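You operate a simulated robot arm through the tools that you are given. There is no shell and no other tool. Be economical: measure what you need, move in short steps, check, and stop when the job is done.

You are at the controls of a simulated two-armed robot. One attempt, no reset.

JOB
Turn heads one and three off, set flow to slow, fill the two cans and raise the heads.
Fine: The two cans under the heads; both heads off before the fill. Nothing runs into the tray; the level, foam and cold knobs, the other numbered levers and the other cans stay.

Only the result counts: the job must be done as asked and must still hold three seconds after the hand-in. Knocking over, shifting, dropping, spilling or breaking anything else fails it.

ROBOT AND FRAMES
Two 7-joint arms with fingered hands on one trunk, on a base that drives. Base frame: it is fixed to the floor where the robot stands at the start and does not move with it; the origin is under the middle of the robot, x ahead of it, y to its left, z up. Units: mm, degrees, N and s.
The left shoulder is at the start at [47, 125, 1249], the right one opposite. With the tool pointing down near the work surface each hand reaches from about 100 to 360 mm from the robot's upright axis, wherever it stands, measured 20 degrees to its own side. Places, roughly: belt under head four [700, -400, 1000]; belt under head two [700, -100, 1000]; button marked fill [600, -500, 1400]; can marked trial with green band [1000, -1000, 1000]; can marked trial with orange band [1000, -1250, 1000]; filler heads [700, -200, 1300]; knob marked cold [500, -800, 800]; knob marked flow [500, -600, 800]; knob marked foam [500, -700, 800]; knob marked level four [600, -400, 1400]; knob marked level one [600, 0, 1400]; knob marked level three [600, -200, 1400]; knob marked level two [600, -100, 1400]; lever marked four [500, -400, 1400]; lever marked one [500, 0, 1400]; lever marked three [500, -200, 1400]. Payload 3.6 kg a hand.
The tool frame of a hand sits at the grasp point between the pads (the TCP): z along the fingers, y along the line on which they close. The tips reach 30 mm beyond it. Largest opening 104 mm; the body of the gripper starts 35 mm behind the TCP. The gripper is a hand of 4 fingers: y runs from the thumb to the fingers, the wrist lies at [-15, -104, -178] in the tool frame, and closing takes about 1.5 s.
Orientation is told as [roll, pitch, yaw] about the base's x, y, z axes, in that order, counted from this pose: with the fingers straight down and the wrist toward the robot, the tool's x, y and z point along [0, 1, 0], [1, 0, 0] and [0, 0, -1] of the base frame.

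CONTROLS
- The arms move only by the tool send_rows. It takes "left_rows", "right_rows" or both (then of equal length, played together; a hand with none holds still); each is a list of rows, each a list of 6 numbers: the shift along the base's x, y, z in mm, then the turn, a rotation vector about the base's x, y, z in degrees. In form: [[tx, ty, tz, ax, ay, az], ...]. A call has 1 to 12 rows; each row is the pose to reach, as a shift and turn from the pose commanded when the call began. "left_gripper" and "right_gripper" are, for a hand that has rows, the opening, from 0 (shut) to 1 (fully open), set as the call begins (left out, the last holds). A row lasts 0.2 s, in which the tool goes at most 50 mm and 8.6 degrees; a call with a longer step from one row to the next is refused whole, and so is a gripper value outside its range. A pose out of reach is approached as far as the arm can. The call stops where the force on the tool passes 40 N (or 10 N more than at its start, if that is more) or the arm is blocked; 0.2 s more then pass. Each finger travels about 72 mm/s and halts on what it meets, pressing with about 29 N; the grip force reading is that of the motor and also rises with nothing between the fingers. The clock runs only during rows and for 0.2 s after the last one: add rows that repeat a pose to give the fingers time. The reply holds the time, the measured pose of the TCP, the force on the tool along the base axes, the opening and the grip force, in the units named above and with some noise, with the torque about the TCP (base axes, N m) and any sound that the robot's microphone picked up, and new pictures: "views" is both (left out), scene, wrist or none (wrist: the cameras of the hands that moved).
- Cameras (640 x 400 px; columns grow to the right, rows downward): "scene" is now at [135.8, -38.3, 1375.5]; the picture's right is [-0.45, -0.89, 0.00], its down [-0.61, 0.31, -0.73] and it looks along [0.65, -0.33, -0.68] (base axes); focal length 214 px, centre (320, 200). "left" rides on the left gripper at [-61, -92, -130] in its tool frame; the picture's right is [-0.81, -0.27, 0.52], its down [0.53, -0.71, 0.46] and it looks along [0.24, 0.64, 0.72] (tool axes); focal length 275 px, centre (320, 200). "right" rides on the right gripper at [61, -92, -130] in its tool frame; the picture's right is [-0.81, 0.28, -0.52], its down [-0.53, -0.71, 0.46] and it looks along [-0.24, 0.64, 0.72] (tool axes); focal length 275 px, centre (320, 200). There is no depth. A picture from a camera that has moved, and an enlarged one, comes with that camera's place and axes in the base frame and with its lens.
- lift_body(by): slides the trunk up (or, below 0, down) by that many mm; the arms and the scene camera ride with it, the base frame stays. It gives what a move gives, with no picture.
- roll_base(legs): drives the robot by 1 to 6 legs, each [ahead, left, turn to the left] in mm, mm and degrees, along the robot's own axes; the way and the turn of a leg run together, so that a leg with both is an arc; at most 1500 mm and 180 degrees a leg. The arms and the cameras ride along, it lands a little off, and it stops where it bumps. It gives what a move gives, and a new picture of the scene camera.
- set_fingers(index, middle, ring, thumb_bend, thumb_turn, hand): sets how far each is bent, from 0 (flat) to 100 (curled in); at 30 the hand is open as for a grip, at 70 the pads meet at the TCP. One left out holds its place. A second passes; each finger stops where it meets its share of the squeeze, and holds until it gets a number again. A gripper value or a shape takes the hand back. It gives what a move gives, with no picture; readings hold the bend of each and the force on the fingers (four entries, about 0 where the hand has none), thumb and palm. thumb_turn goes from beside the hand (0) to across from the fingers (100), as for a grip.
- hand_shape(shape, hand): the hand has 4 fingers and takes this shape, open, in about a second: jaw (thumb against the fingers, like two jaws); tri (thumb and two fingers); tip (a fingertip pinch); poke (one finger out to press); point (the index stretched); flat (the hand flat); cup (the hand cupped); fist (a fist). The gripper value then closes the fingers along that shape, each until it touches; the sizes above hold for jaw. It gives what a move gives, with no picture.
- head_to(pan, tilt): turns the head with the scene camera to pan (to the left, within 80 degrees either way) and tilt (down, from -29 to 69), counted from straight ahead of the robot. It gives what a move gives, and a new picture of the scene camera.
- enlarge(camera, box): a new picture of the part [left, top, right, bottom] of that camera's present view, enlarged. The clock stands still meanwhile.
- job_done(): hands the job in; it is judged then, once.

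Go step by step. Nothing tells you exact positions but the pictures and the camera data: compare them with the known pose of the tool, close in by small moves and look again before you grip or let go. The budget is 120 turns and 260 pictures, counting those below and the enlarged ones. Unless the task says otherwise, let go and move clear before handing in, and close with one line.

The tools are called after "Request:" as name(argument=value, ...) on one line, values as JSON. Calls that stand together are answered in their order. send_rows: Moves the arms, as the interface text tells. Its arguments: {"type":"object","properties":{"left_rows":{"type":"array","items":{"type":"array","items":{"type":"number"}}},"left_gripper":{"type":"number"},"right_rows":{"type":"array","items":{"type":"array","items":{"type":"number"}}},"right_gripper":{"type":"number"},"views":{"type":"string","enum":["both","scene","wrist","none"]}},"required":[]} The other tools are called the same way: lift_body (by) slides the trunk up or down; hand_shape (shape, hand) gives the hand a shape; set_fingers (index, middle, ring, thumb_bend, thumb_turn, hand) moves the fingers one by one; roll_base (legs) drives the base; head_to (pan, tilt) turns the head that bears the scene camera; enlarge (camera, box) takes an enlarged picture of a part of a camera's view; job_done () hands the job in.

At the start:

```text
time: 0.0
left_ee_pos: [160.1, 136.8, 726.1]
left_orientation: [-1.5, -4.5, -11.6]
left_force: [0.0, 1.0, -0.5]
left_torque: [0.0, 0.0, -0.01]
left_finger_gap: 103.6
left_gripper_force: 0.2
left_shape: jaw
left_bend: [30.0, 30.0, 30.0, 30.0, 97.0]
left_finger forces: [0.1, 0.0, 0.0, 0.0, 0.0, 0.0]
right_ee_pos: [296.0, -458.5, 999.8]
right_orientation: [0.0, -0.1, -0.2]
right_force: [-0.8, 0.7, -0.4]
right_torque: [-0.03, 0.02, 0.0]
right_finger_gap: 103.5
right_gripper_force: 0.0
right_shape: jaw
right_bend: [30.0, 30.0, 30.0, 30.0, 98.0]
right_finger forces: [0.0, 0.1, 0.0, 0.0, 0.1, 0.0]
trunk travel left (down, up): [-475.0, 61.0]
robot x, y, heading: [1.2, 1.9, 0.0]
head pan, tilt: [-27.0, 42.8]
```

scene: 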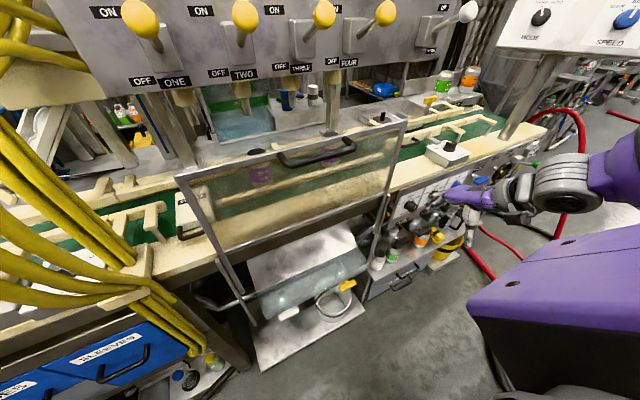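
right: 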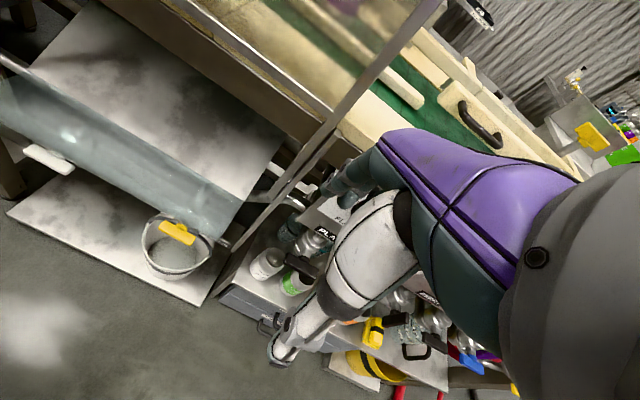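
left: 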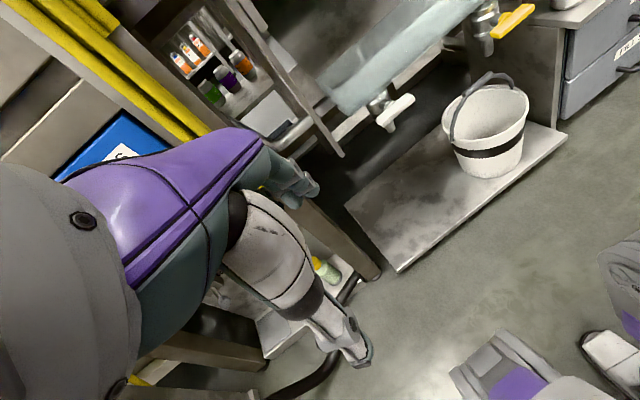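

I see a filler panel with four yellow levers (ON up, OFF down), a white lever to the right and a guard door in front of the belt. I will look at the panel straight on first.

Request:
head_to(pan=-10, tilt=0)

Request:
head_to(pan=-50, tilt=10)

Request:
head_to(pan=-50, tilt=45)

```text
time: 1.1
left_ee_pos: [160.1, 136.2, 727.3]
left_orientation: [-1.5, -4.4, -11.6]
left_force: [-0.8, 0.8, -0.5]
left_torque: [0.0, -0.03, -0.03]
left_finger_gap: 104.1
left_gripper_force: 0.0
left_shape: jaw
left_bend: [30.0, 30.0, 30.0, 30.0, 97.0]
left_finger forces: [0.0, 0.1, 0.0, 0.1, 0.1, 0.1]
right_ee_pos: [295.5, -458.5, 999.4]
right_orientation: [0.0, 0.1, -0.1]
right_force: [0.2, 0.3, 0.3]
right_torque: [0.0, 0.01, -0.04]
right_finger_gap: 103.4
right_gripper_force: 0.0
right_shape: jaw
right_bend: [30.0, 30.0, 30.0, 30.0, 98.0]
right_finger forces: [0.0, 0.0, 0.1, 0.0, 0.0, 0.0]
trunk travel left (down, up): [-475.0, 61.0]
robot x, y, heading: [-2.7, 1.9, 0.1]
head pan, tilt: [-10.0, 0.0]
camera scene: at [150.6, -16.3, 1443.2], right [-0.17, -0.98, 0.0], down [0.0, 0.0, -1.0], along [0.98, -0.17, 0.0], focal length 214 px, centre (320, 200)
```

scene: 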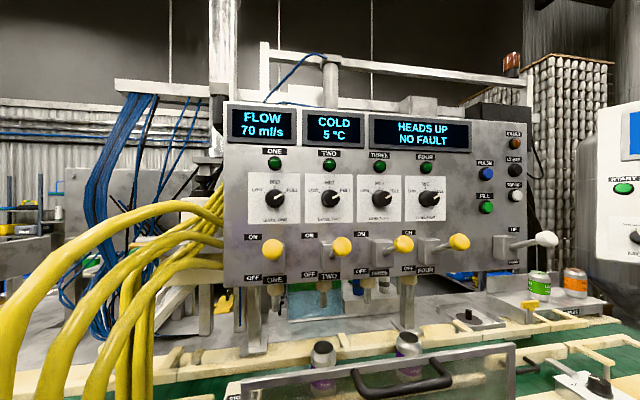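

```text
time: 2.2
left_ee_pos: [160.5, 135.7, 726.7]
left_orientation: [-1.6, -4.4, -11.6]
left_force: [0.6, 0.3, 0.2]
left_torque: [0.0, 0.02, 0.06]
left_finger_gap: 103.7
left_gripper_force: 0.0
left_shape: jaw
left_bend: [30.0, 30.0, 30.0, 30.0, 97.0]
left_finger forces: [0.0, 0.0, 0.1, 0.1, 0.1, 0.0]
right_ee_pos: [295.8, -458.3, 1000.5]
right_orientation: [0.0, 0.0, 0.0]
right_force: [-0.1, 1.2, -0.2]
right_torque: [-0.05, -0.01, -0.02]
right_finger_gap: 103.7
right_gripper_force: 0.1
right_shape: jaw
right_bend: [30.0, 30.0, 30.0, 30.0, 98.0]
right_finger forces: [0.1, 0.1, 0.0, 0.0, 0.0, 0.1]
trunk travel left (down, up): [-475.0, 61.0]
robot x, y, heading: [0.3, 1.4, -0.1]
head pan, tilt: [-50.0, 10.0]
camera scene: at [121.7, -71.7, 1427.3], right [-0.77, -0.64, 0.0], down [-0.11, 0.13, -0.98], along [0.63, -0.75, -0.17], focal length 214 px, centre (320, 200)
```

scene: 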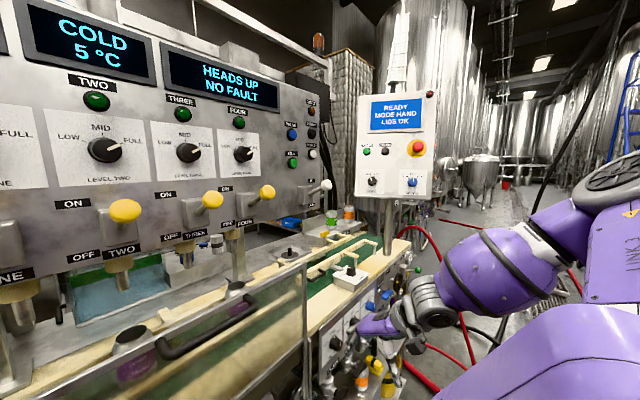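

```text
time: 3.2
left_ee_pos: [159.8, 135.4, 726.0]
left_orientation: [-1.6, -4.5, -11.6]
left_force: [-0.2, -0.9, 0.2]
left_torque: [0.0, 0.01, -0.04]
left_finger_gap: 103.4
left_gripper_force: 0.0
left_shape: jaw
left_bend: [30.0, 30.0, 30.0, 30.0, 97.0]
left_finger forces: [0.0, 0.0, 0.0, 0.1, 0.1, 0.0]
right_ee_pos: [296.5, -458.1, 1000.5]
right_orientation: [0.0, 0.0, 0.0]
right_force: [-0.1, 0.5, 1.0]
right_torque: [0.0, -0.04, 0.04]
right_finger_gap: 103.7
right_gripper_force: 0.0
right_shape: jaw
right_bend: [30.0, 30.0, 30.0, 30.0, 98.0]
right_finger forces: [0.0, 0.1, 0.1, 0.1, 0.0, 0.0]
trunk travel left (down, up): [-475.0, 61.0]
robot x, y, heading: [3.2, -0.3, -0.1]
head pan, tilt: [-50.0, 45.0]
camera scene: at [114.1, -62.9, 1372.4], right [-0.77, -0.64, 0.0], down [-0.45, 0.54, -0.71], along [0.45, -0.54, -0.71], focal length 214 px, centre (320, 200)
```

scene: 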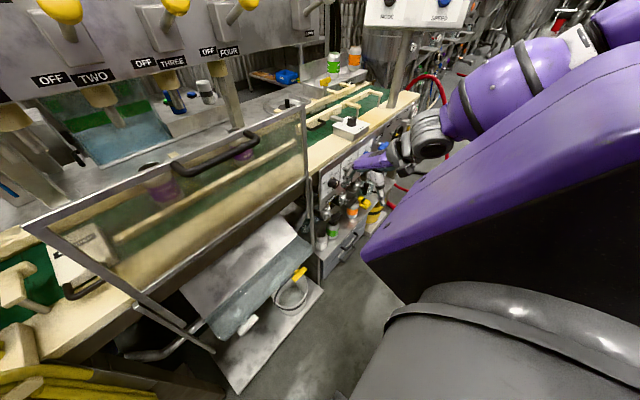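

The heads are up now, flow reads 70 ml/s, and two cans stand on the belt. I'll enlarge the details.

Request:
head_to(pan=-18, tilt=8)

Request:
enlarge(camera="scene", box=[180, 60, 500, 260])

Request:
enlarge(camera="scene", box=[380, 80, 540, 180])

Request:
enlarge(camera="scene", box=[160, 200, 480, 400])

```text
time: 4.2
left_ee_pos: [159.5, 135.7, 725.1]
left_orientation: [-1.6, -4.4, -11.6]
left_force: [0.1, -0.6, 0.3]
left_torque: [0.01, 0.01, 0.01]
left_finger_gap: 103.6
left_gripper_force: 0.1
left_shape: jaw
left_bend: [30.0, 30.0, 30.0, 30.0, 97.0]
left_finger forces: [0.0, 0.1, 0.0, 0.1, 0.1, 0.0]
right_ee_pos: [295.4, -458.1, 1000.2]
right_orientation: [0.0, 0.0, 0.0]
right_force: [0.1, 0.3, -0.4]
right_torque: [0.04, -0.01, 0.01]
right_finger_gap: 103.6
right_gripper_force: 0.0
right_shape: jaw
right_bend: [30.0, 30.0, 30.0, 30.0, 98.0]
right_finger forces: [0.0, 0.0, 0.0, 0.0, 0.0, 0.1]
trunk travel left (down, up): [-475.0, 61.0]
robot x, y, heading: [0.9, -1.9, 0.2]
head pan, tilt: [-18.0, 8.0]
camera scene: at [150.0, -29.3, 1430.4], right [-0.31, -0.95, 0.0], down [-0.13, 0.04, -0.99], along [0.94, -0.31, -0.14], focal length 214 px, centre (320, 200)
```

scene: 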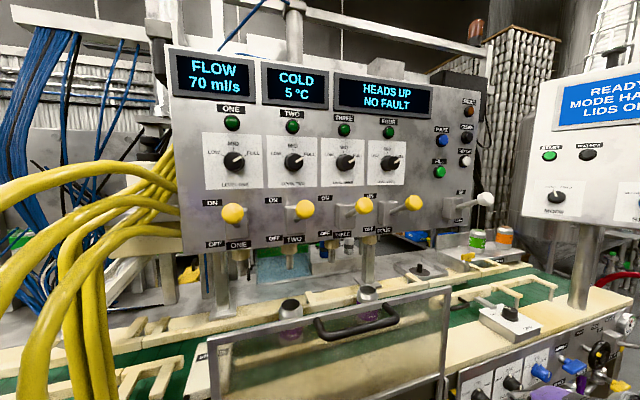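

```text
2.00 times, centred on (340, 160) of scene
camera zoom: at [150.0, -29.3, 1430.4], right [-0.31, -0.95, 0.0], down [-0.13, 0.04, -0.99], along [0.94, -0.31, -0.14], focal length 429 px, centre (280, 280)
```

zoom: 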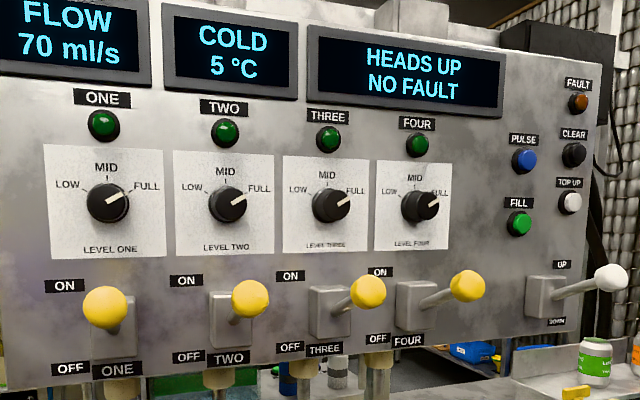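

```text
4.00 times, centred on (460, 130) of scene
camera zoom: at [150.0, -29.3, 1430.4], right [-0.31, -0.95, 0.0], down [-0.13, 0.04, -0.99], along [0.94, -0.31, -0.14], focal length 858 px, centre (-240, 480)
```

zoom: 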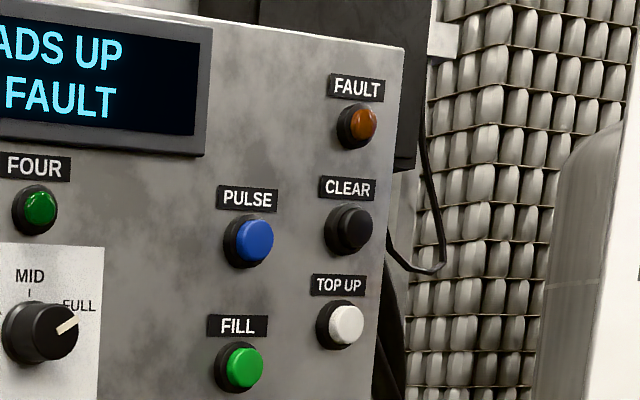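

```text
2.00 times, centred on (320, 300) of scene
camera zoom: at [150.0, -29.3, 1430.4], right [-0.31, -0.95, 0.0], down [-0.13, 0.04, -0.99], along [0.94, -0.31, -0.14], focal length 429 px, centre (320, 0)
```

zoom: 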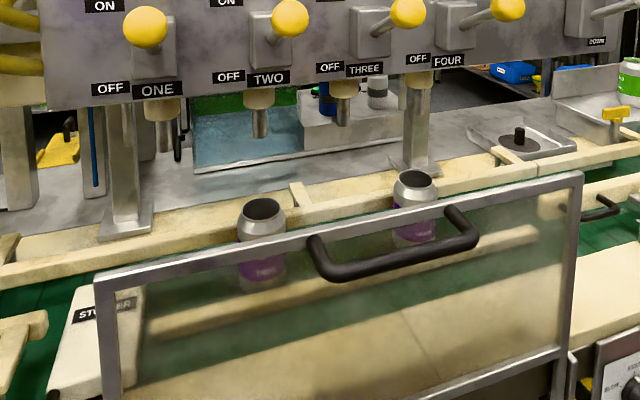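

Levers one–four are all ON with balls near x≈487, z≈1367; UP/DOWN lever at y≈-530 and FILL at about [590,-501,1425]. Next I look at the flow knob panel.

Request:
head_to(pan=-45, tilt=35)

Request:
enlarge(camera="scene", box=[280, 120, 440, 220])

Request:
enlarge(camera="right", box=[200, 100, 440, 250])

```text
time: 5.1
left_ee_pos: [159.6, 136.1, 724.7]
left_orientation: [-1.6, -4.4, -11.6]
left_force: [-0.1, 0.6, 0.7]
left_torque: [0.02, 0.02, -0.02]
left_finger_gap: 103.9
left_gripper_force: 0.1
left_shape: jaw
left_bend: [30.0, 30.0, 30.0, 30.0, 97.0]
left_finger forces: [0.1, 0.1, 0.0, 0.0, 0.1, 0.0]
right_ee_pos: [295.5, -458.7, 1000.0]
right_orientation: [0.0, 0.0, 0.0]
right_force: [0.2, -0.2, -0.1]
right_torque: [0.03, -0.02, -0.01]
right_finger_gap: 103.9
right_gripper_force: 0.1
right_shape: jaw
right_bend: [30.0, 30.0, 30.0, 30.0, 98.0]
right_finger forces: [0.1, 0.0, 0.0, 0.0, 0.1, 0.0]
trunk travel left (down, up): [-475.0, 61.0]
robot x, y, heading: [1.2, -1.4, 0.2]
head pan, tilt: [-45.0, 35.0]
camera scene: at [124.2, -62.8, 1387.2], right [-0.71, -0.71, 0.0], down [-0.41, 0.4, -0.82], along [0.58, -0.58, -0.57], focal length 214 px, centre (320, 200)
```

scene: 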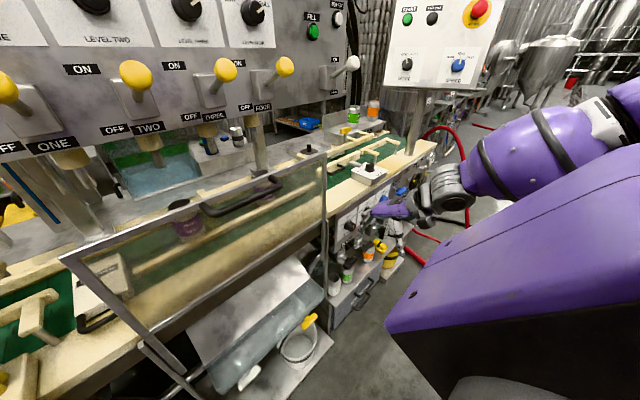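

```text
4.00 times, centred on (360, 170) of scene
camera zoom: at [124.2, -62.8, 1387.2], right [-0.71, -0.71, 0.0], down [-0.41, 0.4, -0.82], along [0.58, -0.58, -0.57], focal length 858 px, centre (160, 320)
```

zoom: 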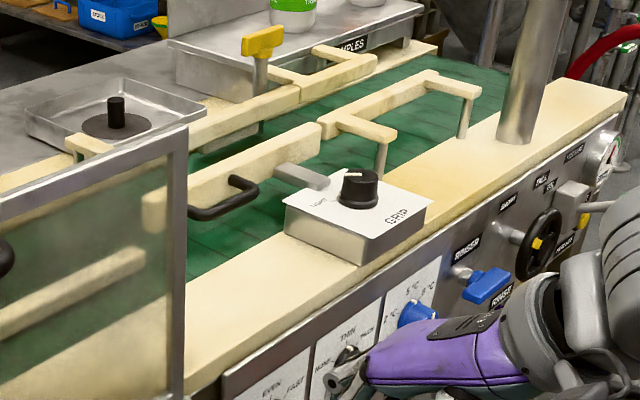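

```text
2.67 times, centred on (320, 175) of right
camera zoom: at [203.0, -395.7, 1130.3], right [0.28, -0.81, 0.52], down [-0.71, -0.53, -0.46], along [0.64, -0.24, -0.72], focal length 734 px, centre (320, 267)
```

zoom: 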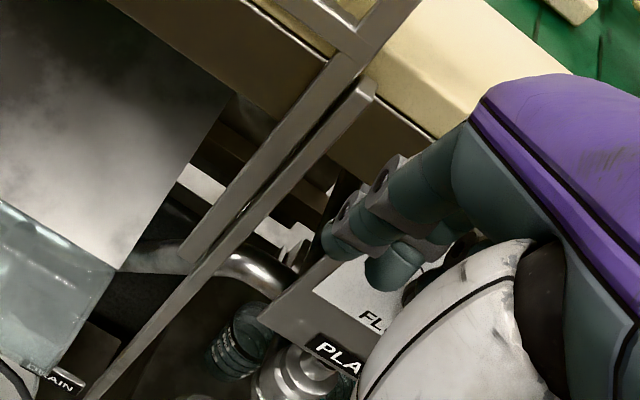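

The flow dial is hidden behind the right hand. I'll raise that hand and rotate it to point forward, then look at the dial.

Request:
send_rows(right_rows=[[0, 0, 40, 0, 0, 0], [0, 20, 80, 0, -8, 0], [0, 40, 120, 0, -16, 0], [0, 60, 160, 0, -24, 0], [0, 80, 190, 0, -32, 0], [0, 100, 220, 0, -40, 0], [0, 110, 240, 0, -48, 0], [0, 120, 260, 0, -56, 0], [0, 130, 280, 0, -64, 0], [0, 140, 300, 0, -72, 0], [0, 150, 310, 0, -80, 0], [0, 158, 320, 0, -88, 0]], views="both")

Request:
enlarge(camera="scene", box=[300, 140, 460, 240])

```text
time: 7.7
left_ee_pos: [160.4, 135.5, 726.1]
left_orientation: [-1.6, -4.3, -11.6]
left_force: [0.1, 0.7, -0.2]
left_torque: [0.02, 0.02, -0.04]
left_finger_gap: 103.8
left_gripper_force: 0.2
left_shape: jaw
left_bend: [30.0, 30.0, 30.0, 30.0, 97.0]
left_finger forces: [0.0, 0.1, 0.0, 0.1, 0.0, 0.0]
right_ee_pos: [348.0, -384.8, 1307.5]
right_orientation: [-3.6, -88.0, 3.6]
right_force: [0.1, 0.8, 0.2]
right_torque: [0.02, 0.02, -0.03]
right_finger_gap: 104.0
right_gripper_force: 0.1
right_shape: jaw
right_bend: [30.0, 30.0, 30.0, 30.0, 98.0]
right_finger forces: [0.0, 0.1, 0.1, 0.1, 0.1, 0.1]
right hand out of reach, approached as far as the arm can: row 4, 5, 6, 7, 8, 9, 10, 11, 12
trunk travel left (down, up): [-475.0, 61.0]
robot x, y, heading: [-1.0, -1.6, -0.0]
head pan, tilt: [-45.0, 35.0]
camera scene: at [126.0, -62.5, 1387.0], right [-0.71, -0.71, 0.0], down [-0.41, 0.41, -0.82], along [0.58, -0.58, -0.57], focal length 214 px, centre (320, 200)
camera right: at [213.4, -323.5, 1219.3], right [-0.51, -0.81, 0.29], down [0.43, -0.53, -0.73], along [0.75, -0.24, 0.62], focal length 275 px, centre (320, 200)
```

scene: 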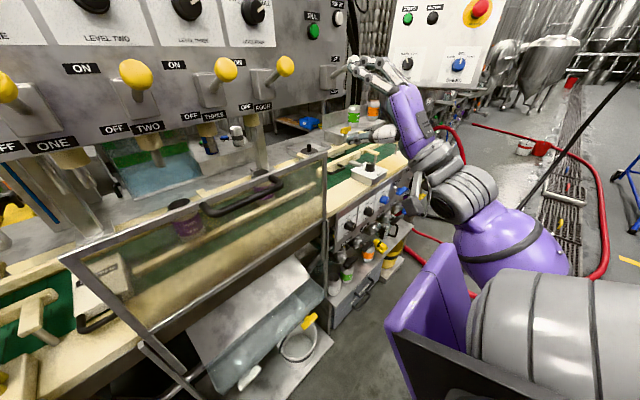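
right: 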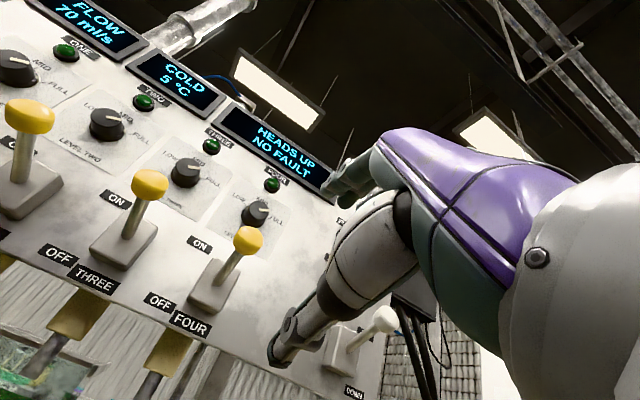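

```text
4.00 times, centred on (380, 190) of scene
camera zoom: at [126.0, -62.5, 1387.0], right [-0.71, -0.71, 0.0], down [-0.41, 0.41, -0.82], along [0.58, -0.58, -0.57], focal length 858 px, centre (80, 240)
```

zoom: 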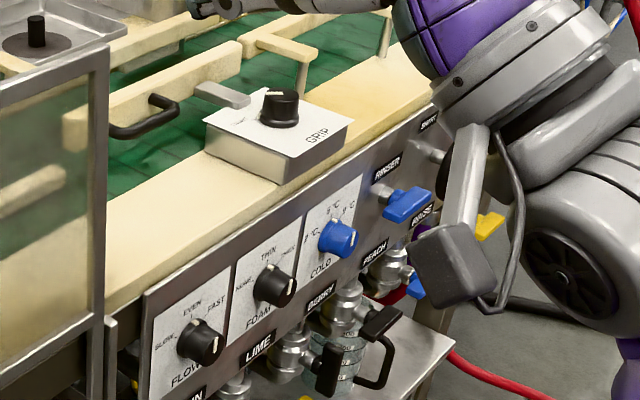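

The flow dial reads SLOW–EVEN–FAST with its pointer near FAST; I estimate the knob at about [455,-555,865]. I'll lower the hand, then strafe right so the right shoulder is in line with it.

Request:
send_rows(right_rows=[[0, -15, -45, 0, 0, 0], [0, -30, -90, 0, 0, 0], [0, -45, -135, 0, 0, 0], [0, -60, -180, 0, 0, 0], [0, -75, -225, 0, 0, 0], [0, -85, -270, 0, 0, 0], [0, -85, -315, 0, 0, 0], [0, -85, -350, 0, 0, 0]], views="none")

Request:
roll_base(legs=[[0, -400, 0]])

Request:
head_to(pan=-25, tilt=45)

```text
time: 9.5
left_ee_pos: [160.4, 135.1, 727.1]
left_orientation: [-1.5, -4.4, -11.6]
left_force: [-0.1, 0.5, 0.1]
left_torque: [0.01, 0.01, -0.01]
left_finger_gap: 103.8
left_gripper_force: 0.1
left_shape: jaw
left_bend: [30.0, 30.0, 30.0, 30.0, 97.0]
left_finger forces: [0.0, 0.0, 0.0, 0.0, 0.1, 0.0]
right_ee_pos: [333.3, -534.7, 1014.0]
right_orientation: [0.5, -87.9, -0.4]
right_force: [-0.2, -0.4, -0.1]
right_torque: [0.01, 0.02, 0.05]
right_finger_gap: 103.6
right_gripper_force: 0.0
right_shape: jaw
right_bend: [30.0, 30.0, 30.0, 30.0, 98.0]
right_finger forces: [0.0, 0.0, 0.1, 0.0, 0.0, 0.1]
right hand out of reach, approached as far as the arm can: row 6, 7, 8
trunk travel left (down, up): [-475.0, 61.0]
robot x, y, heading: [-1.3, 3.1, 0.3]
head pan, tilt: [-45.0, 35.0]
```

```text
time: 13.5
left_ee_pos: [161.4, -256.9, 725.9]
left_orientation: [-1.5, -4.5, -11.1]
left_force: [-0.5, -0.5, 0.2]
left_torque: [0.0, -0.01, -0.01]
left_finger_gap: 103.8
left_gripper_force: 0.0
left_shape: jaw
left_bend: [30.0, 30.0, 30.0, 30.0, 97.0]
left_finger forces: [0.0, 0.0, 0.0, 0.0, 0.0, 0.1]
right_ee_pos: [337.1, -925.1, 1015.6]
right_orientation: [-0.6, -88.1, 1.2]
right_force: [-0.4, -0.5, -0.2]
right_torque: [0.01, 0.02, 0.0]
right_finger_gap: 103.9
right_gripper_force: 0.0
right_shape: jaw
right_bend: [30.0, 30.0, 30.0, 30.0, 98.0]
right_finger forces: [0.1, 0.1, 0.0, 0.0, 0.0, 0.0]
trunk travel left (down, up): [-475.0, 61.0]
robot x, y, heading: [3.7, -400.1, 0.4]
head pan, tilt: [-45.0, 35.0]
camera scene: at [125.9, -455.5, 1387.1], right [-0.7, -0.71, 0.0], down [-0.41, 0.4, -0.82], along [0.58, -0.58, -0.57], focal length 214 px, centre (320, 200)
```

scene: 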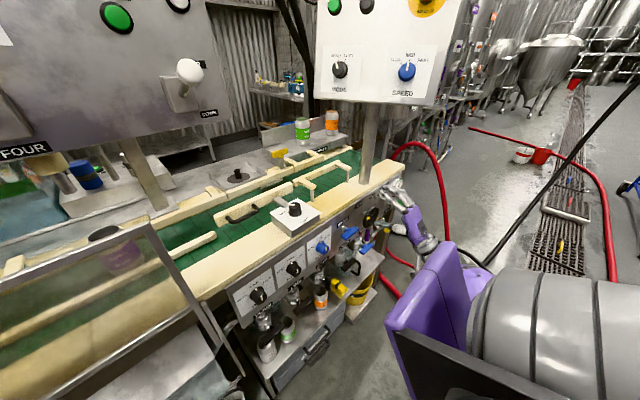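

```text
time: 14.3
left_ee_pos: [161.4, -256.1, 726.2]
left_orientation: [-1.6, -4.5, -11.2]
left_force: [0.5, 0.1, -0.1]
left_torque: [-0.02, 0.03, -0.01]
left_finger_gap: 103.9
left_gripper_force: 0.0
left_shape: jaw
left_bend: [30.0, 30.0, 30.0, 30.0, 97.0]
left_finger forces: [0.1, 0.1, 0.0, 0.0, 0.1, 0.0]
right_ee_pos: [337.9, -924.7, 1014.9]
right_orientation: [-1.2, -88.0, 1.5]
right_force: [0.2, 0.4, -0.5]
right_torque: [0.01, 0.01, 0.01]
right_finger_gap: 103.8
right_gripper_force: 0.1
right_shape: jaw
right_bend: [30.0, 30.0, 30.0, 30.0, 98.0]
right_finger forces: [0.0, 0.1, 0.1, 0.1, 0.1, 0.0]
trunk travel left (down, up): [-475.0, 61.0]
robot x, y, heading: [1.2, -393.4, 0.4]
head pan, tilt: [-25.0, 45.0]
camera scene: at [137.0, -427.4, 1372.3], right [-0.42, -0.91, 0.0], down [-0.64, 0.29, -0.71], along [0.64, -0.3, -0.71], focal length 214 px, centre (320, 200)
```

scene: 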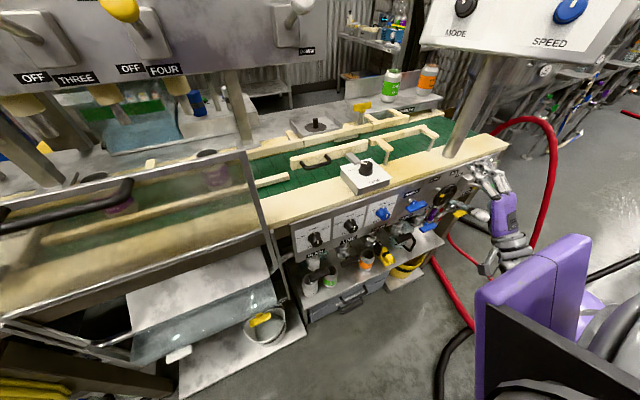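

Triangulating again puts the flow knob at [465,-567,854]. I'll bring the hand in front of the dials, still well off them.

Request:
send_rows(right_rows=[[0, 0, 0, 0, 0, 0], [0, 45, 0, 0, 0, 0], [0, 90, 0, 0, 0, 0], [0, 135, 0, 0, 0, 0], [0, 180, 0, 0, 0, 0], [0, 225, 0, 0, 0, 0], [0, 270, 0, 0, 0, 0]], views="scene")

```text
time: 15.9
left_ee_pos: [161.0, -256.1, 725.8]
left_orientation: [-1.7, -4.4, -11.3]
left_force: [0.5, 1.1, -0.2]
left_torque: [-0.03, 0.0, 0.01]
left_finger_gap: 104.0
left_gripper_force: 0.0
left_shape: jaw
left_bend: [30.0, 30.0, 30.0, 30.0, 97.0]
left_finger forces: [0.1, 0.0, 0.0, 0.0, 0.1, 0.0]
right_ee_pos: [300.9, -766.1, 1135.5]
right_orientation: [-3.8, -87.8, 4.4]
right_force: [0.1, 0.2, 0.2]
right_torque: [-0.01, 0.03, -0.03]
right_finger_gap: 104.1
right_gripper_force: 0.0
right_shape: jaw
right_bend: [30.0, 30.0, 30.0, 30.0, 98.0]
right_finger forces: [0.0, 0.0, 0.0, 0.1, 0.1, 0.1]
right hand out of reach, approached as far as the arm can: row 2, 3, 4, 5, 6, 7
trunk travel left (down, up): [-475.0, 61.0]
robot x, y, heading: [3.0, -392.8, 0.5]
head pan, tilt: [-25.0, 45.0]
camera scene: at [136.8, -426.6, 1372.4], right [-0.42, -0.91, 0.0], down [-0.64, 0.29, -0.71], along [0.64, -0.29, -0.71], focal length 214 px, centre (320, 200)
```

scene: 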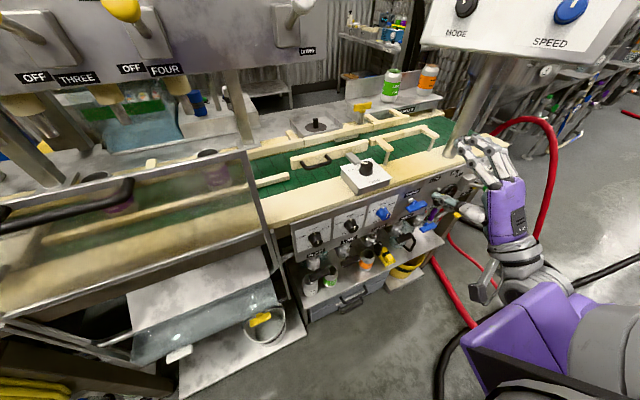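

The arm can't fold that close with this orientation. I'll roll the hand toward wrist-right (tool y toward the left) and reach further forward to find a workable pose.

Request:
send_rows(right_rows=[[10, 0, 0, -8, 0, 0], [20, 0, 0, -16, 0, 0], [30, 0, 0, -24, 0, 0], [40, 0, 0, -32, 0, 0], [50, 0, 0, -40, 0, 0], [50, 0, 0, -48, 0, 0], [50, 0, 0, -56, 0, 0], [50, 0, 0, -64, 0, 0], [50, 0, 0, -72, 0, 0], [50, 0, 0, -80, 0, 0], [50, 0, 0, -88, 0, 0]], views="scene")

```text
time: 18.4
left_ee_pos: [159.8, -256.2, 725.8]
left_orientation: [-1.6, -4.4, -11.2]
left_force: [-0.6, -0.3, -0.4]
left_torque: [0.03, 0.04, -0.01]
left_finger_gap: 103.8
left_gripper_force: 0.0
left_shape: jaw
left_bend: [30.0, 30.0, 30.0, 30.0, 97.0]
left_finger forces: [0.0, 0.0, 0.0, 0.0, 0.0, 0.0]
right_ee_pos: [347.3, -762.1, 1141.8]
right_orientation: [-89.5, -1.8, 88.0]
right_force: [0.0, 0.0, -0.6]
right_torque: [-0.01, -0.02, -0.01]
right_finger_gap: 104.1
right_gripper_force: 0.1
right_shape: jaw
right_bend: [30.0, 30.0, 30.0, 30.0, 98.0]
right_finger forces: [0.1, 0.0, 0.0, 0.0, 0.0, 0.0]
trunk travel left (down, up): [-475.0, 61.0]
robot x, y, heading: [-0.4, -395.4, 0.5]
head pan, tilt: [-25.0, 45.0]
camera scene: at [137.1, -427.2, 1372.3], right [-0.42, -0.91, 0.0], down [-0.64, 0.29, -0.71], along [0.64, -0.29, -0.71], focal length 214 px, centre (320, 200)
```

scene: 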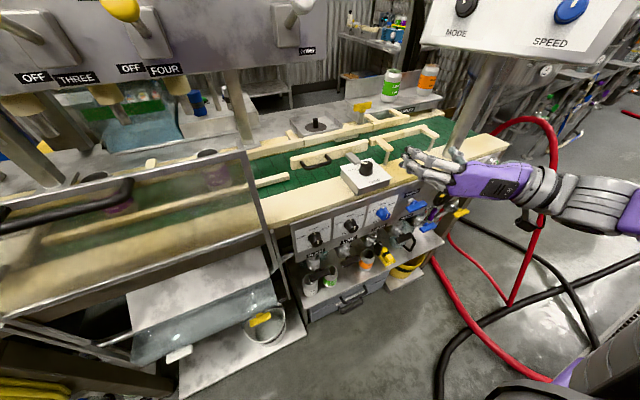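

That orientation is comfortably reachable. Now I move left toward the dial column, staying back at x≈350, then lower the trunk.

Request:
send_rows(right_rows=[[0, 45, -10, 0, 0, 0], [0, 90, -20, 0, 0, 0], [0, 135, -30, 0, 0, 0], [0, 180, -40, 0, 0, 0]], views="none")

Request:
lift_body(by=-200)

Request:
enlarge(camera="scene", box=[240, 100, 480, 250])

```text
time: 19.4
left_ee_pos: [160.3, -256.5, 726.3]
left_orientation: [-1.6, -4.4, -11.2]
left_force: [0.6, -0.4, 1.4]
left_torque: [0.01, -0.02, 0.02]
left_finger_gap: 103.9
left_gripper_force: 0.0
left_shape: jaw
left_bend: [30.0, 30.0, 30.0, 30.0, 97.0]
left_finger forces: [0.0, 0.0, 0.0, 0.1, 0.0, 0.0]
right_ee_pos: [363.6, -627.7, 1090.8]
right_orientation: [-89.4, -1.9, 88.1]
right_force: [0.1, 0.1, 1.0]
right_torque: [0.02, -0.01, 0.0]
right_finger_gap: 103.8
right_gripper_force: 0.0
right_shape: jaw
right_bend: [30.0, 30.0, 30.0, 30.0, 98.0]
right_finger forces: [0.0, 0.0, 0.0, 0.0, 0.1, 0.0]
right hand out of reach, approached as far as the arm can: row 3, 4
trunk travel left (down, up): [-475.0, 61.0]
robot x, y, heading: [4.5, -394.4, 0.5]
head pan, tilt: [-25.0, 45.0]
```

```text
time: 21.5
left_ee_pos: [160.6, -256.4, 525.9]
left_orientation: [-1.4, -4.4, -11.2]
left_force: [0.5, 0.2, -0.1]
left_torque: [-0.01, 0.01, 0.02]
left_finger_gap: 103.6
left_gripper_force: 0.1
left_shape: jaw
left_bend: [30.0, 30.0, 30.0, 30.0, 97.0]
left_finger forces: [0.1, 0.1, 0.0, 0.0, 0.1, 0.0]
right_ee_pos: [353.4, -628.7, 808.5]
right_orientation: [-73.9, -1.3, 87.5]
right_force: [0.0, 0.5, -0.2]
right_torque: [0.0, -0.03, -0.01]
right_finger_gap: 104.2
right_gripper_force: 0.1
right_shape: jaw
right_bend: [30.0, 30.0, 30.0, 30.0, 98.0]
right_finger forces: [0.0, 0.1, 0.1, 0.0, 0.0, 0.1]
trunk travel left (down, up): [-275.0, 261.0]
robot x, y, heading: [0.6, -391.9, 0.4]
head pan, tilt: [-25.0, 45.0]
```

```text
2.67 times, centred on (360, 175) of scene
camera zoom: at [199.7, -426.9, 1163.5], right [-0.42, -0.91, 0.0], down [-0.64, 0.29, -0.71], along [0.64, -0.29, -0.71], focal length 572 px, centre (213, 267)
```

zoom: 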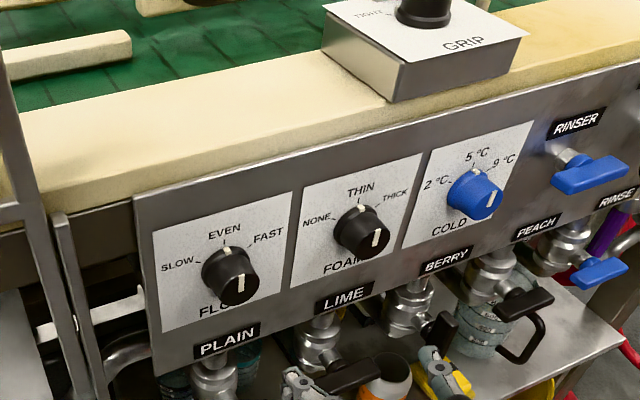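

The flow dial in fact points at EVEN (foam THIN, cold 5 °C), so I need about 60° counter-clockwise. I'll level the fingers in front of the knob with the opening reduced to stay clear of the foam knob.

Request:
send_rows(right_rows=[[0, 20, 20, 0, -8, 0], [0, 45, 40, 0, -15, 0], [0, 66, 49, 8, -15, 0], [0, 66, 49, 8, -15, 0]], right_gripper=0.6, views="both")

```text
time: 22.5
left_ee_pos: [160.4, -256.2, 526.5]
left_orientation: [-1.7, -4.4, -11.2]
left_force: [0.4, -0.7, -0.2]
left_torque: [-0.01, 0.01, -0.02]
left_finger_gap: 104.0
left_gripper_force: 0.0
left_shape: jaw
left_bend: [30.0, 30.0, 30.0, 30.0, 97.0]
left_finger forces: [0.0, 0.0, 0.1, 0.0, 0.0, 0.0]
right_ee_pos: [362.9, -568.5, 837.8]
right_orientation: [-88.7, -9.7, 89.1]
right_force: [-1.1, -0.8, -0.6]
right_torque: [0.0, 0.0, 0.02]
right_finger_gap: 62.7
right_gripper_force: 0.0
right_shape: jaw
right_bend: [29.0, 40.0, 37.0, 64.0, 100.0]
right_finger forces: [0.0, 0.0, 0.0, 0.0, 0.0, 0.0]
right hand out of reach, approached as far as the arm can: row 1, 2, 3, 4
trunk travel left (down, up): [-275.0, 261.0]
robot x, y, heading: [0.3, -392.2, 0.2]
head pan, tilt: [-25.0, 45.0]
camera scene: at [199.6, -427.0, 1163.5], right [-0.42, -0.91, 0.0], down [-0.64, 0.29, -0.71], along [0.64, -0.29, -0.71], focal length 214 px, centre (320, 200)
camera right: at [228.6, -645.4, 764.0], right [-0.5, 0.14, 0.86], down [0.45, -0.8, 0.39], along [0.74, 0.58, 0.34], focal length 275 px, centre (320, 200)
```

scene: 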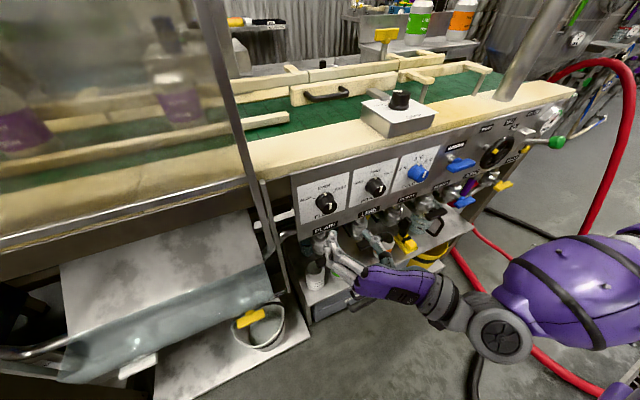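
right: 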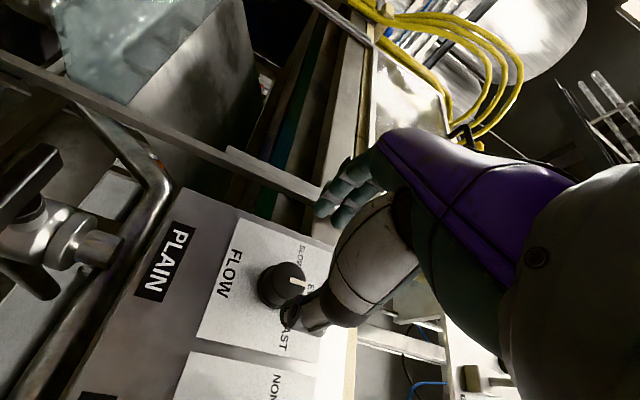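

The knob seen from the wrist camera agrees: about [455,-567,850]. I raise slightly, add some roll, and approach to x≈415.

Request:
send_rows(right_rows=[[15, 0, 8, 5, 0, 0], [30, 0, 14, 10, 0, 0], [45, 0, 14, 15, 0, 0], [50, 0, 14, 20, 0, 0], [50, 0, 14, 20, 0, 0]], views="both")

Request:
enlarge(camera="scene", box=[260, 150, 420, 250])

```text
time: 23.7
left_ee_pos: [160.1, -255.6, 526.7]
left_orientation: [-1.7, -4.4, -11.2]
left_force: [-0.1, -0.3, -0.4]
left_torque: [0.0, -0.02, 0.0]
left_finger_gap: 103.8
left_gripper_force: 0.1
left_shape: jaw
left_bend: [30.0, 30.0, 30.0, 30.0, 97.0]
left_finger forces: [0.0, 0.1, 0.0, 0.1, 0.0, 0.0]
right_ee_pos: [412.6, -569.2, 851.5]
right_orientation: [-88.4, -29.8, 89.0]
right_force: [0.9, -0.1, 0.3]
right_torque: [-0.01, -0.03, -0.04]
right_finger_gap: 62.8
right_gripper_force: 0.1
right_shape: jaw
right_bend: [29.0, 40.0, 37.0, 64.0, 100.0]
right_finger forces: [0.0, 0.0, 0.0, 0.1, 0.1, 0.0]
trunk travel left (down, up): [-275.0, 261.0]
robot x, y, heading: [2.4, -392.9, 0.3]
head pan, tilt: [-25.0, 45.0]
camera scene: at [199.7, -426.9, 1163.4], right [-0.42, -0.91, 0.0], down [-0.64, 0.29, -0.71], along [0.64, -0.29, -0.71], focal length 214 px, centre (320, 200)
camera right: at [278.3, -616.6, 755.7], right [-0.5, -0.16, 0.85], down [0.45, -0.89, 0.1], along [0.74, 0.43, 0.51], focal length 275 px, centre (320, 200)
```

scene: 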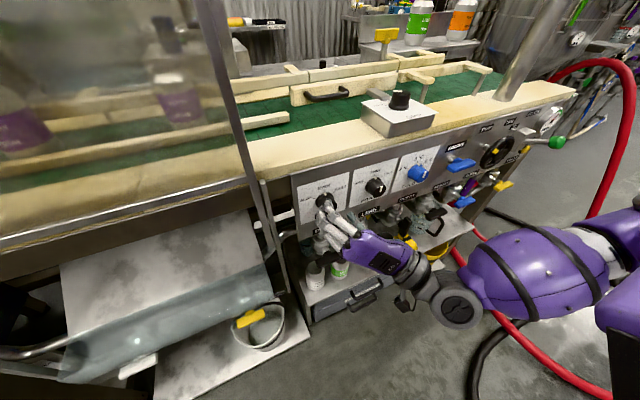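
right: 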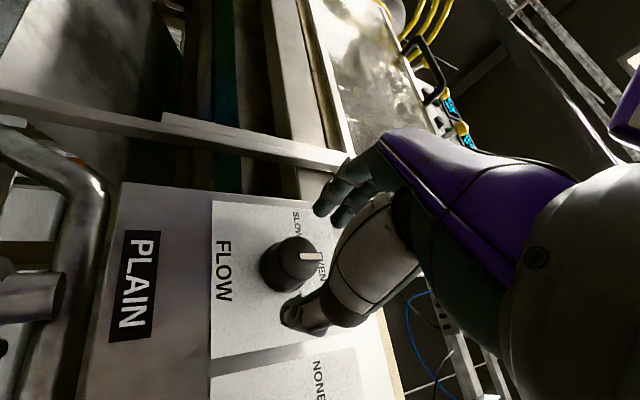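

```text
4.00 times, centred on (340, 200) of scene
camera zoom: at [199.7, -426.9, 1163.4], right [-0.42, -0.91, 0.0], down [-0.64, 0.29, -0.71], along [0.64, -0.29, -0.71], focal length 858 px, centre (240, 200)
```

zoom: 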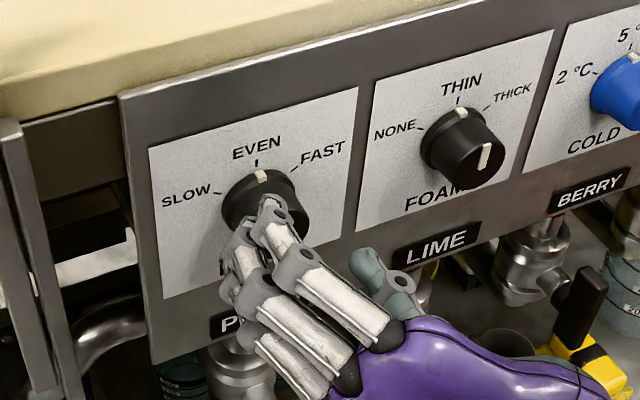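

Fingers and thumb bracket the knob in the wrist view. I creep forward to x≈438 and look again before closing.

Request:
send_rows(right_rows=[[8, 0, 0, 0, 0, 0], [16, 0, 0, 0, 0, 0], [24, 0, 0, 0, 0, 0]], views="both")

Request:
enlarge(camera="scene", box=[260, 150, 420, 250])

Request:
enlarge(camera="right", box=[200, 160, 400, 285])

```text
time: 24.5
left_ee_pos: [160.6, -256.2, 525.7]
left_orientation: [-1.5, -4.4, -11.2]
left_force: [0.4, -0.4, -0.7]
left_torque: [0.0, 0.04, 0.01]
left_finger_gap: 103.9
left_gripper_force: 0.1
left_shape: jaw
left_bend: [30.0, 30.0, 30.0, 30.0, 97.0]
left_finger forces: [0.1, 0.0, 0.0, 0.0, 0.0, 0.0]
right_ee_pos: [436.2, -567.4, 851.1]
right_orientation: [-88.2, -29.8, 88.9]
right_force: [0.4, -0.4, 0.0]
right_torque: [-0.01, -0.03, 0.0]
right_finger_gap: 62.8
right_gripper_force: 0.1
right_shape: jaw
right_bend: [29.0, 40.0, 37.0, 64.0, 100.0]
right_finger forces: [0.0, 0.1, 0.0, 0.0, 0.0, 0.0]
trunk travel left (down, up): [-275.0, 261.0]
robot x, y, heading: [0.5, -393.4, 0.4]
head pan, tilt: [-25.0, 45.0]
camera scene: at [199.8, -426.9, 1163.4], right [-0.42, -0.91, 0.0], down [-0.64, 0.29, -0.71], along [0.64, -0.29, -0.71], focal length 214 px, centre (320, 200)
camera right: at [302.5, -616.2, 756.1], right [-0.5, -0.16, 0.85], down [0.45, -0.89, 0.1], along [0.74, 0.43, 0.51], focal length 275 px, centre (320, 200)
```

scene: 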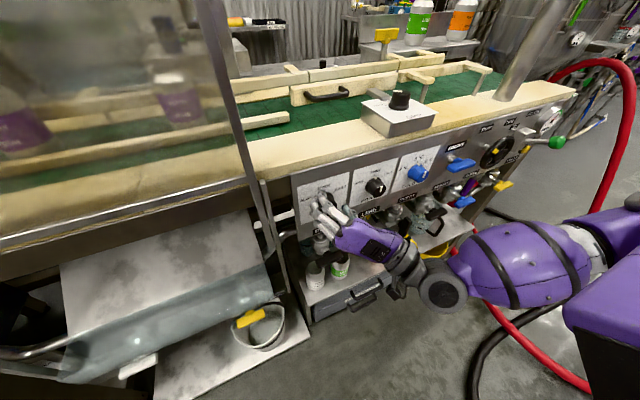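
right: 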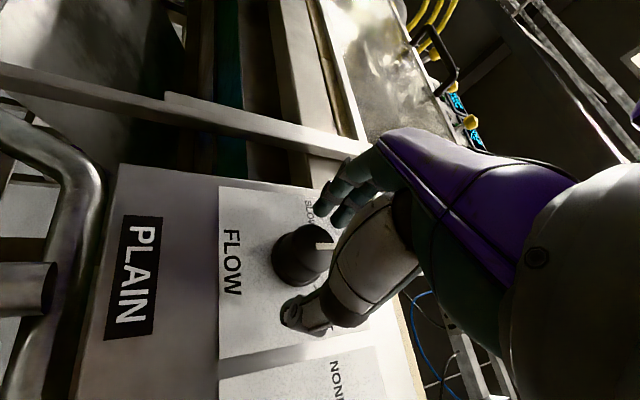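

```text
4.00 times, centred on (340, 200) of scene
camera zoom: at [199.8, -426.9, 1163.4], right [-0.42, -0.91, 0.0], down [-0.64, 0.29, -0.71], along [0.64, -0.29, -0.71], focal length 858 px, centre (240, 200)
```

zoom: 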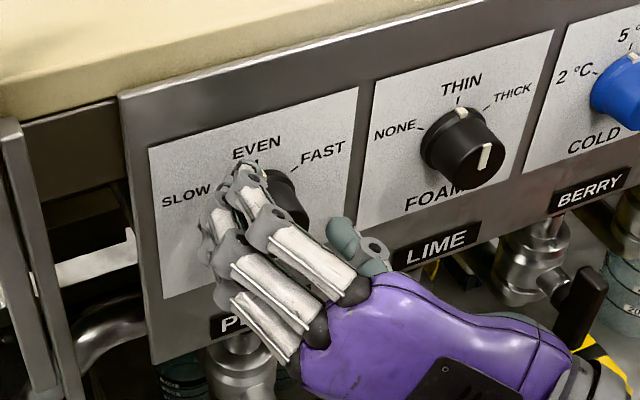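

```text
3.20 times, centred on (300, 222) of right
camera zoom: at [302.5, -616.2, 756.1], right [-0.5, -0.16, 0.85], down [0.45, -0.89, 0.1], along [0.74, 0.43, 0.51], focal length 881 px, centre (384, 128)
```

zoom: 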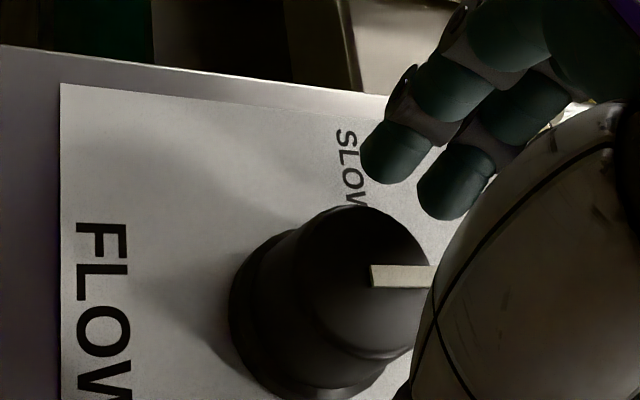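

Knob front is at about [445,-569,847], well bracketed. I advance a few mm more, centre, and close on it.

Request:
send_rows(right_rows=[[3, -1, -2, 0, 0, 0], [6, -2, -3, 0, 0, 0]], views="none")

Request:
send_rows(right_rows=[[0, 0, 0, 0, 0, 0], [0, 0, 0, 0, 0, 0], [0, 0, 0, 0, 0, 0], [0, 0, 0, 0, 0, 0], [0, 0, 0, 0, 0, 0], [0, 0, 0, 0, 0, 0]], right_gripper=0.2, views="both")

Request:
enlarge(camera="scene", box=[260, 150, 420, 250])

```text
time: 25.1
left_ee_pos: [160.7, -256.2, 526.1]
left_orientation: [-1.6, -4.4, -11.1]
left_force: [-0.4, 0.1, 0.0]
left_torque: [0.02, 0.0, -0.01]
left_finger_gap: 103.7
left_gripper_force: 0.0
left_shape: jaw
left_bend: [30.0, 30.0, 30.0, 30.0, 97.0]
left_finger forces: [0.0, 0.0, 0.0, 0.0, 0.0, 0.0]
right_ee_pos: [441.9, -570.7, 847.7]
right_orientation: [-88.4, -29.7, 88.9]
right_force: [-0.4, -0.6, 0.9]
right_torque: [0.02, -0.01, -0.02]
right_finger_gap: 62.9
right_gripper_force: 0.0
right_shape: jaw
right_bend: [29.0, 40.0, 37.0, 64.0, 100.0]
right_finger forces: [0.1, 0.0, 0.0, 0.0, 0.1, 0.0]
trunk travel left (down, up): [-275.0, 261.0]
robot x, y, heading: [1.5, -391.6, 0.4]
head pan, tilt: [-25.0, 45.0]
```

```text
time: 26.5
left_ee_pos: [159.9, -256.7, 526.3]
left_orientation: [-1.6, -4.4, -11.1]
left_force: [-0.4, -0.1, 0.4]
left_torque: [-0.02, 0.02, -0.01]
left_finger_gap: 103.8
left_gripper_force: 0.2
left_shape: jaw
left_bend: [30.0, 30.0, 30.0, 30.0, 97.0]
left_finger forces: [0.0, 0.0, 0.1, 0.1, 0.0, 0.0]
right_ee_pos: [441.2, -569.6, 847.8]
right_orientation: [-88.3, -29.7, 88.9]
right_force: [1.0, 6.6, 4.7]
right_torque: [0.04, -0.19, 0.26]
right_finger_gap: 26.3
right_gripper_force: 29.3
right_shape: jaw
right_bend: [73.0, 54.0, 59.0, 75.0, 100.0]
right_finger forces: [20.1, 10.1, 0.0, 0.0, 22.9, 0.0]
trunk travel left (down, up): [-275.0, 261.0]
robot x, y, heading: [-2.2, -394.7, 0.5]
head pan, tilt: [-25.0, 45.0]
camera scene: at [199.6, -426.2, 1163.5], right [-0.42, -0.91, 0.0], down [-0.64, 0.29, -0.71], along [0.64, -0.29, -0.71], focal length 214 px, centre (320, 200)
camera right: at [308.0, -618.0, 752.9], right [-0.5, -0.16, 0.85], down [0.45, -0.89, 0.1], along [0.74, 0.44, 0.51], focal length 275 px, centre (320, 200)
```

scene: 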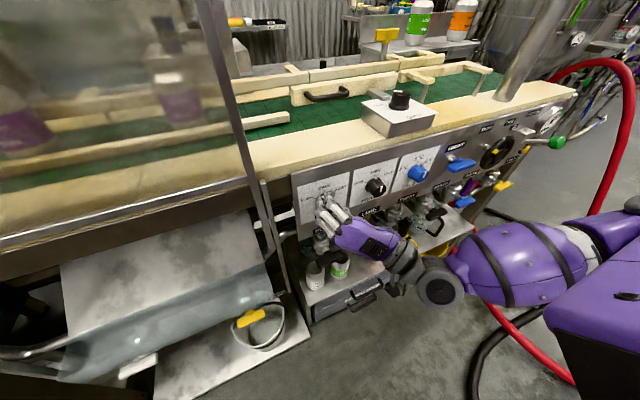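
right: 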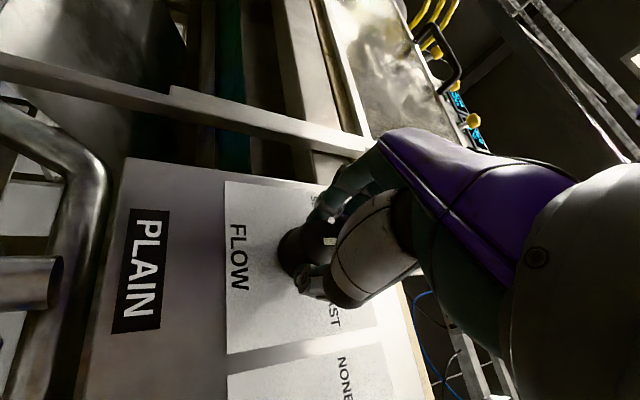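

```text
4.00 times, centred on (340, 200) of scene
camera zoom: at [199.6, -426.2, 1163.5], right [-0.42, -0.91, 0.0], down [-0.64, 0.29, -0.71], along [0.64, -0.29, -0.71], focal length 858 px, centre (240, 200)
```

zoom: 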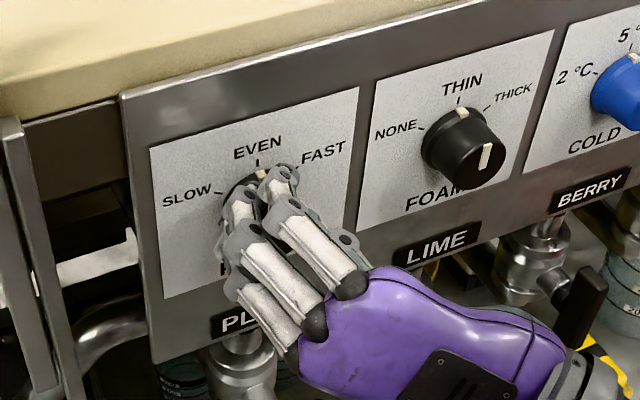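

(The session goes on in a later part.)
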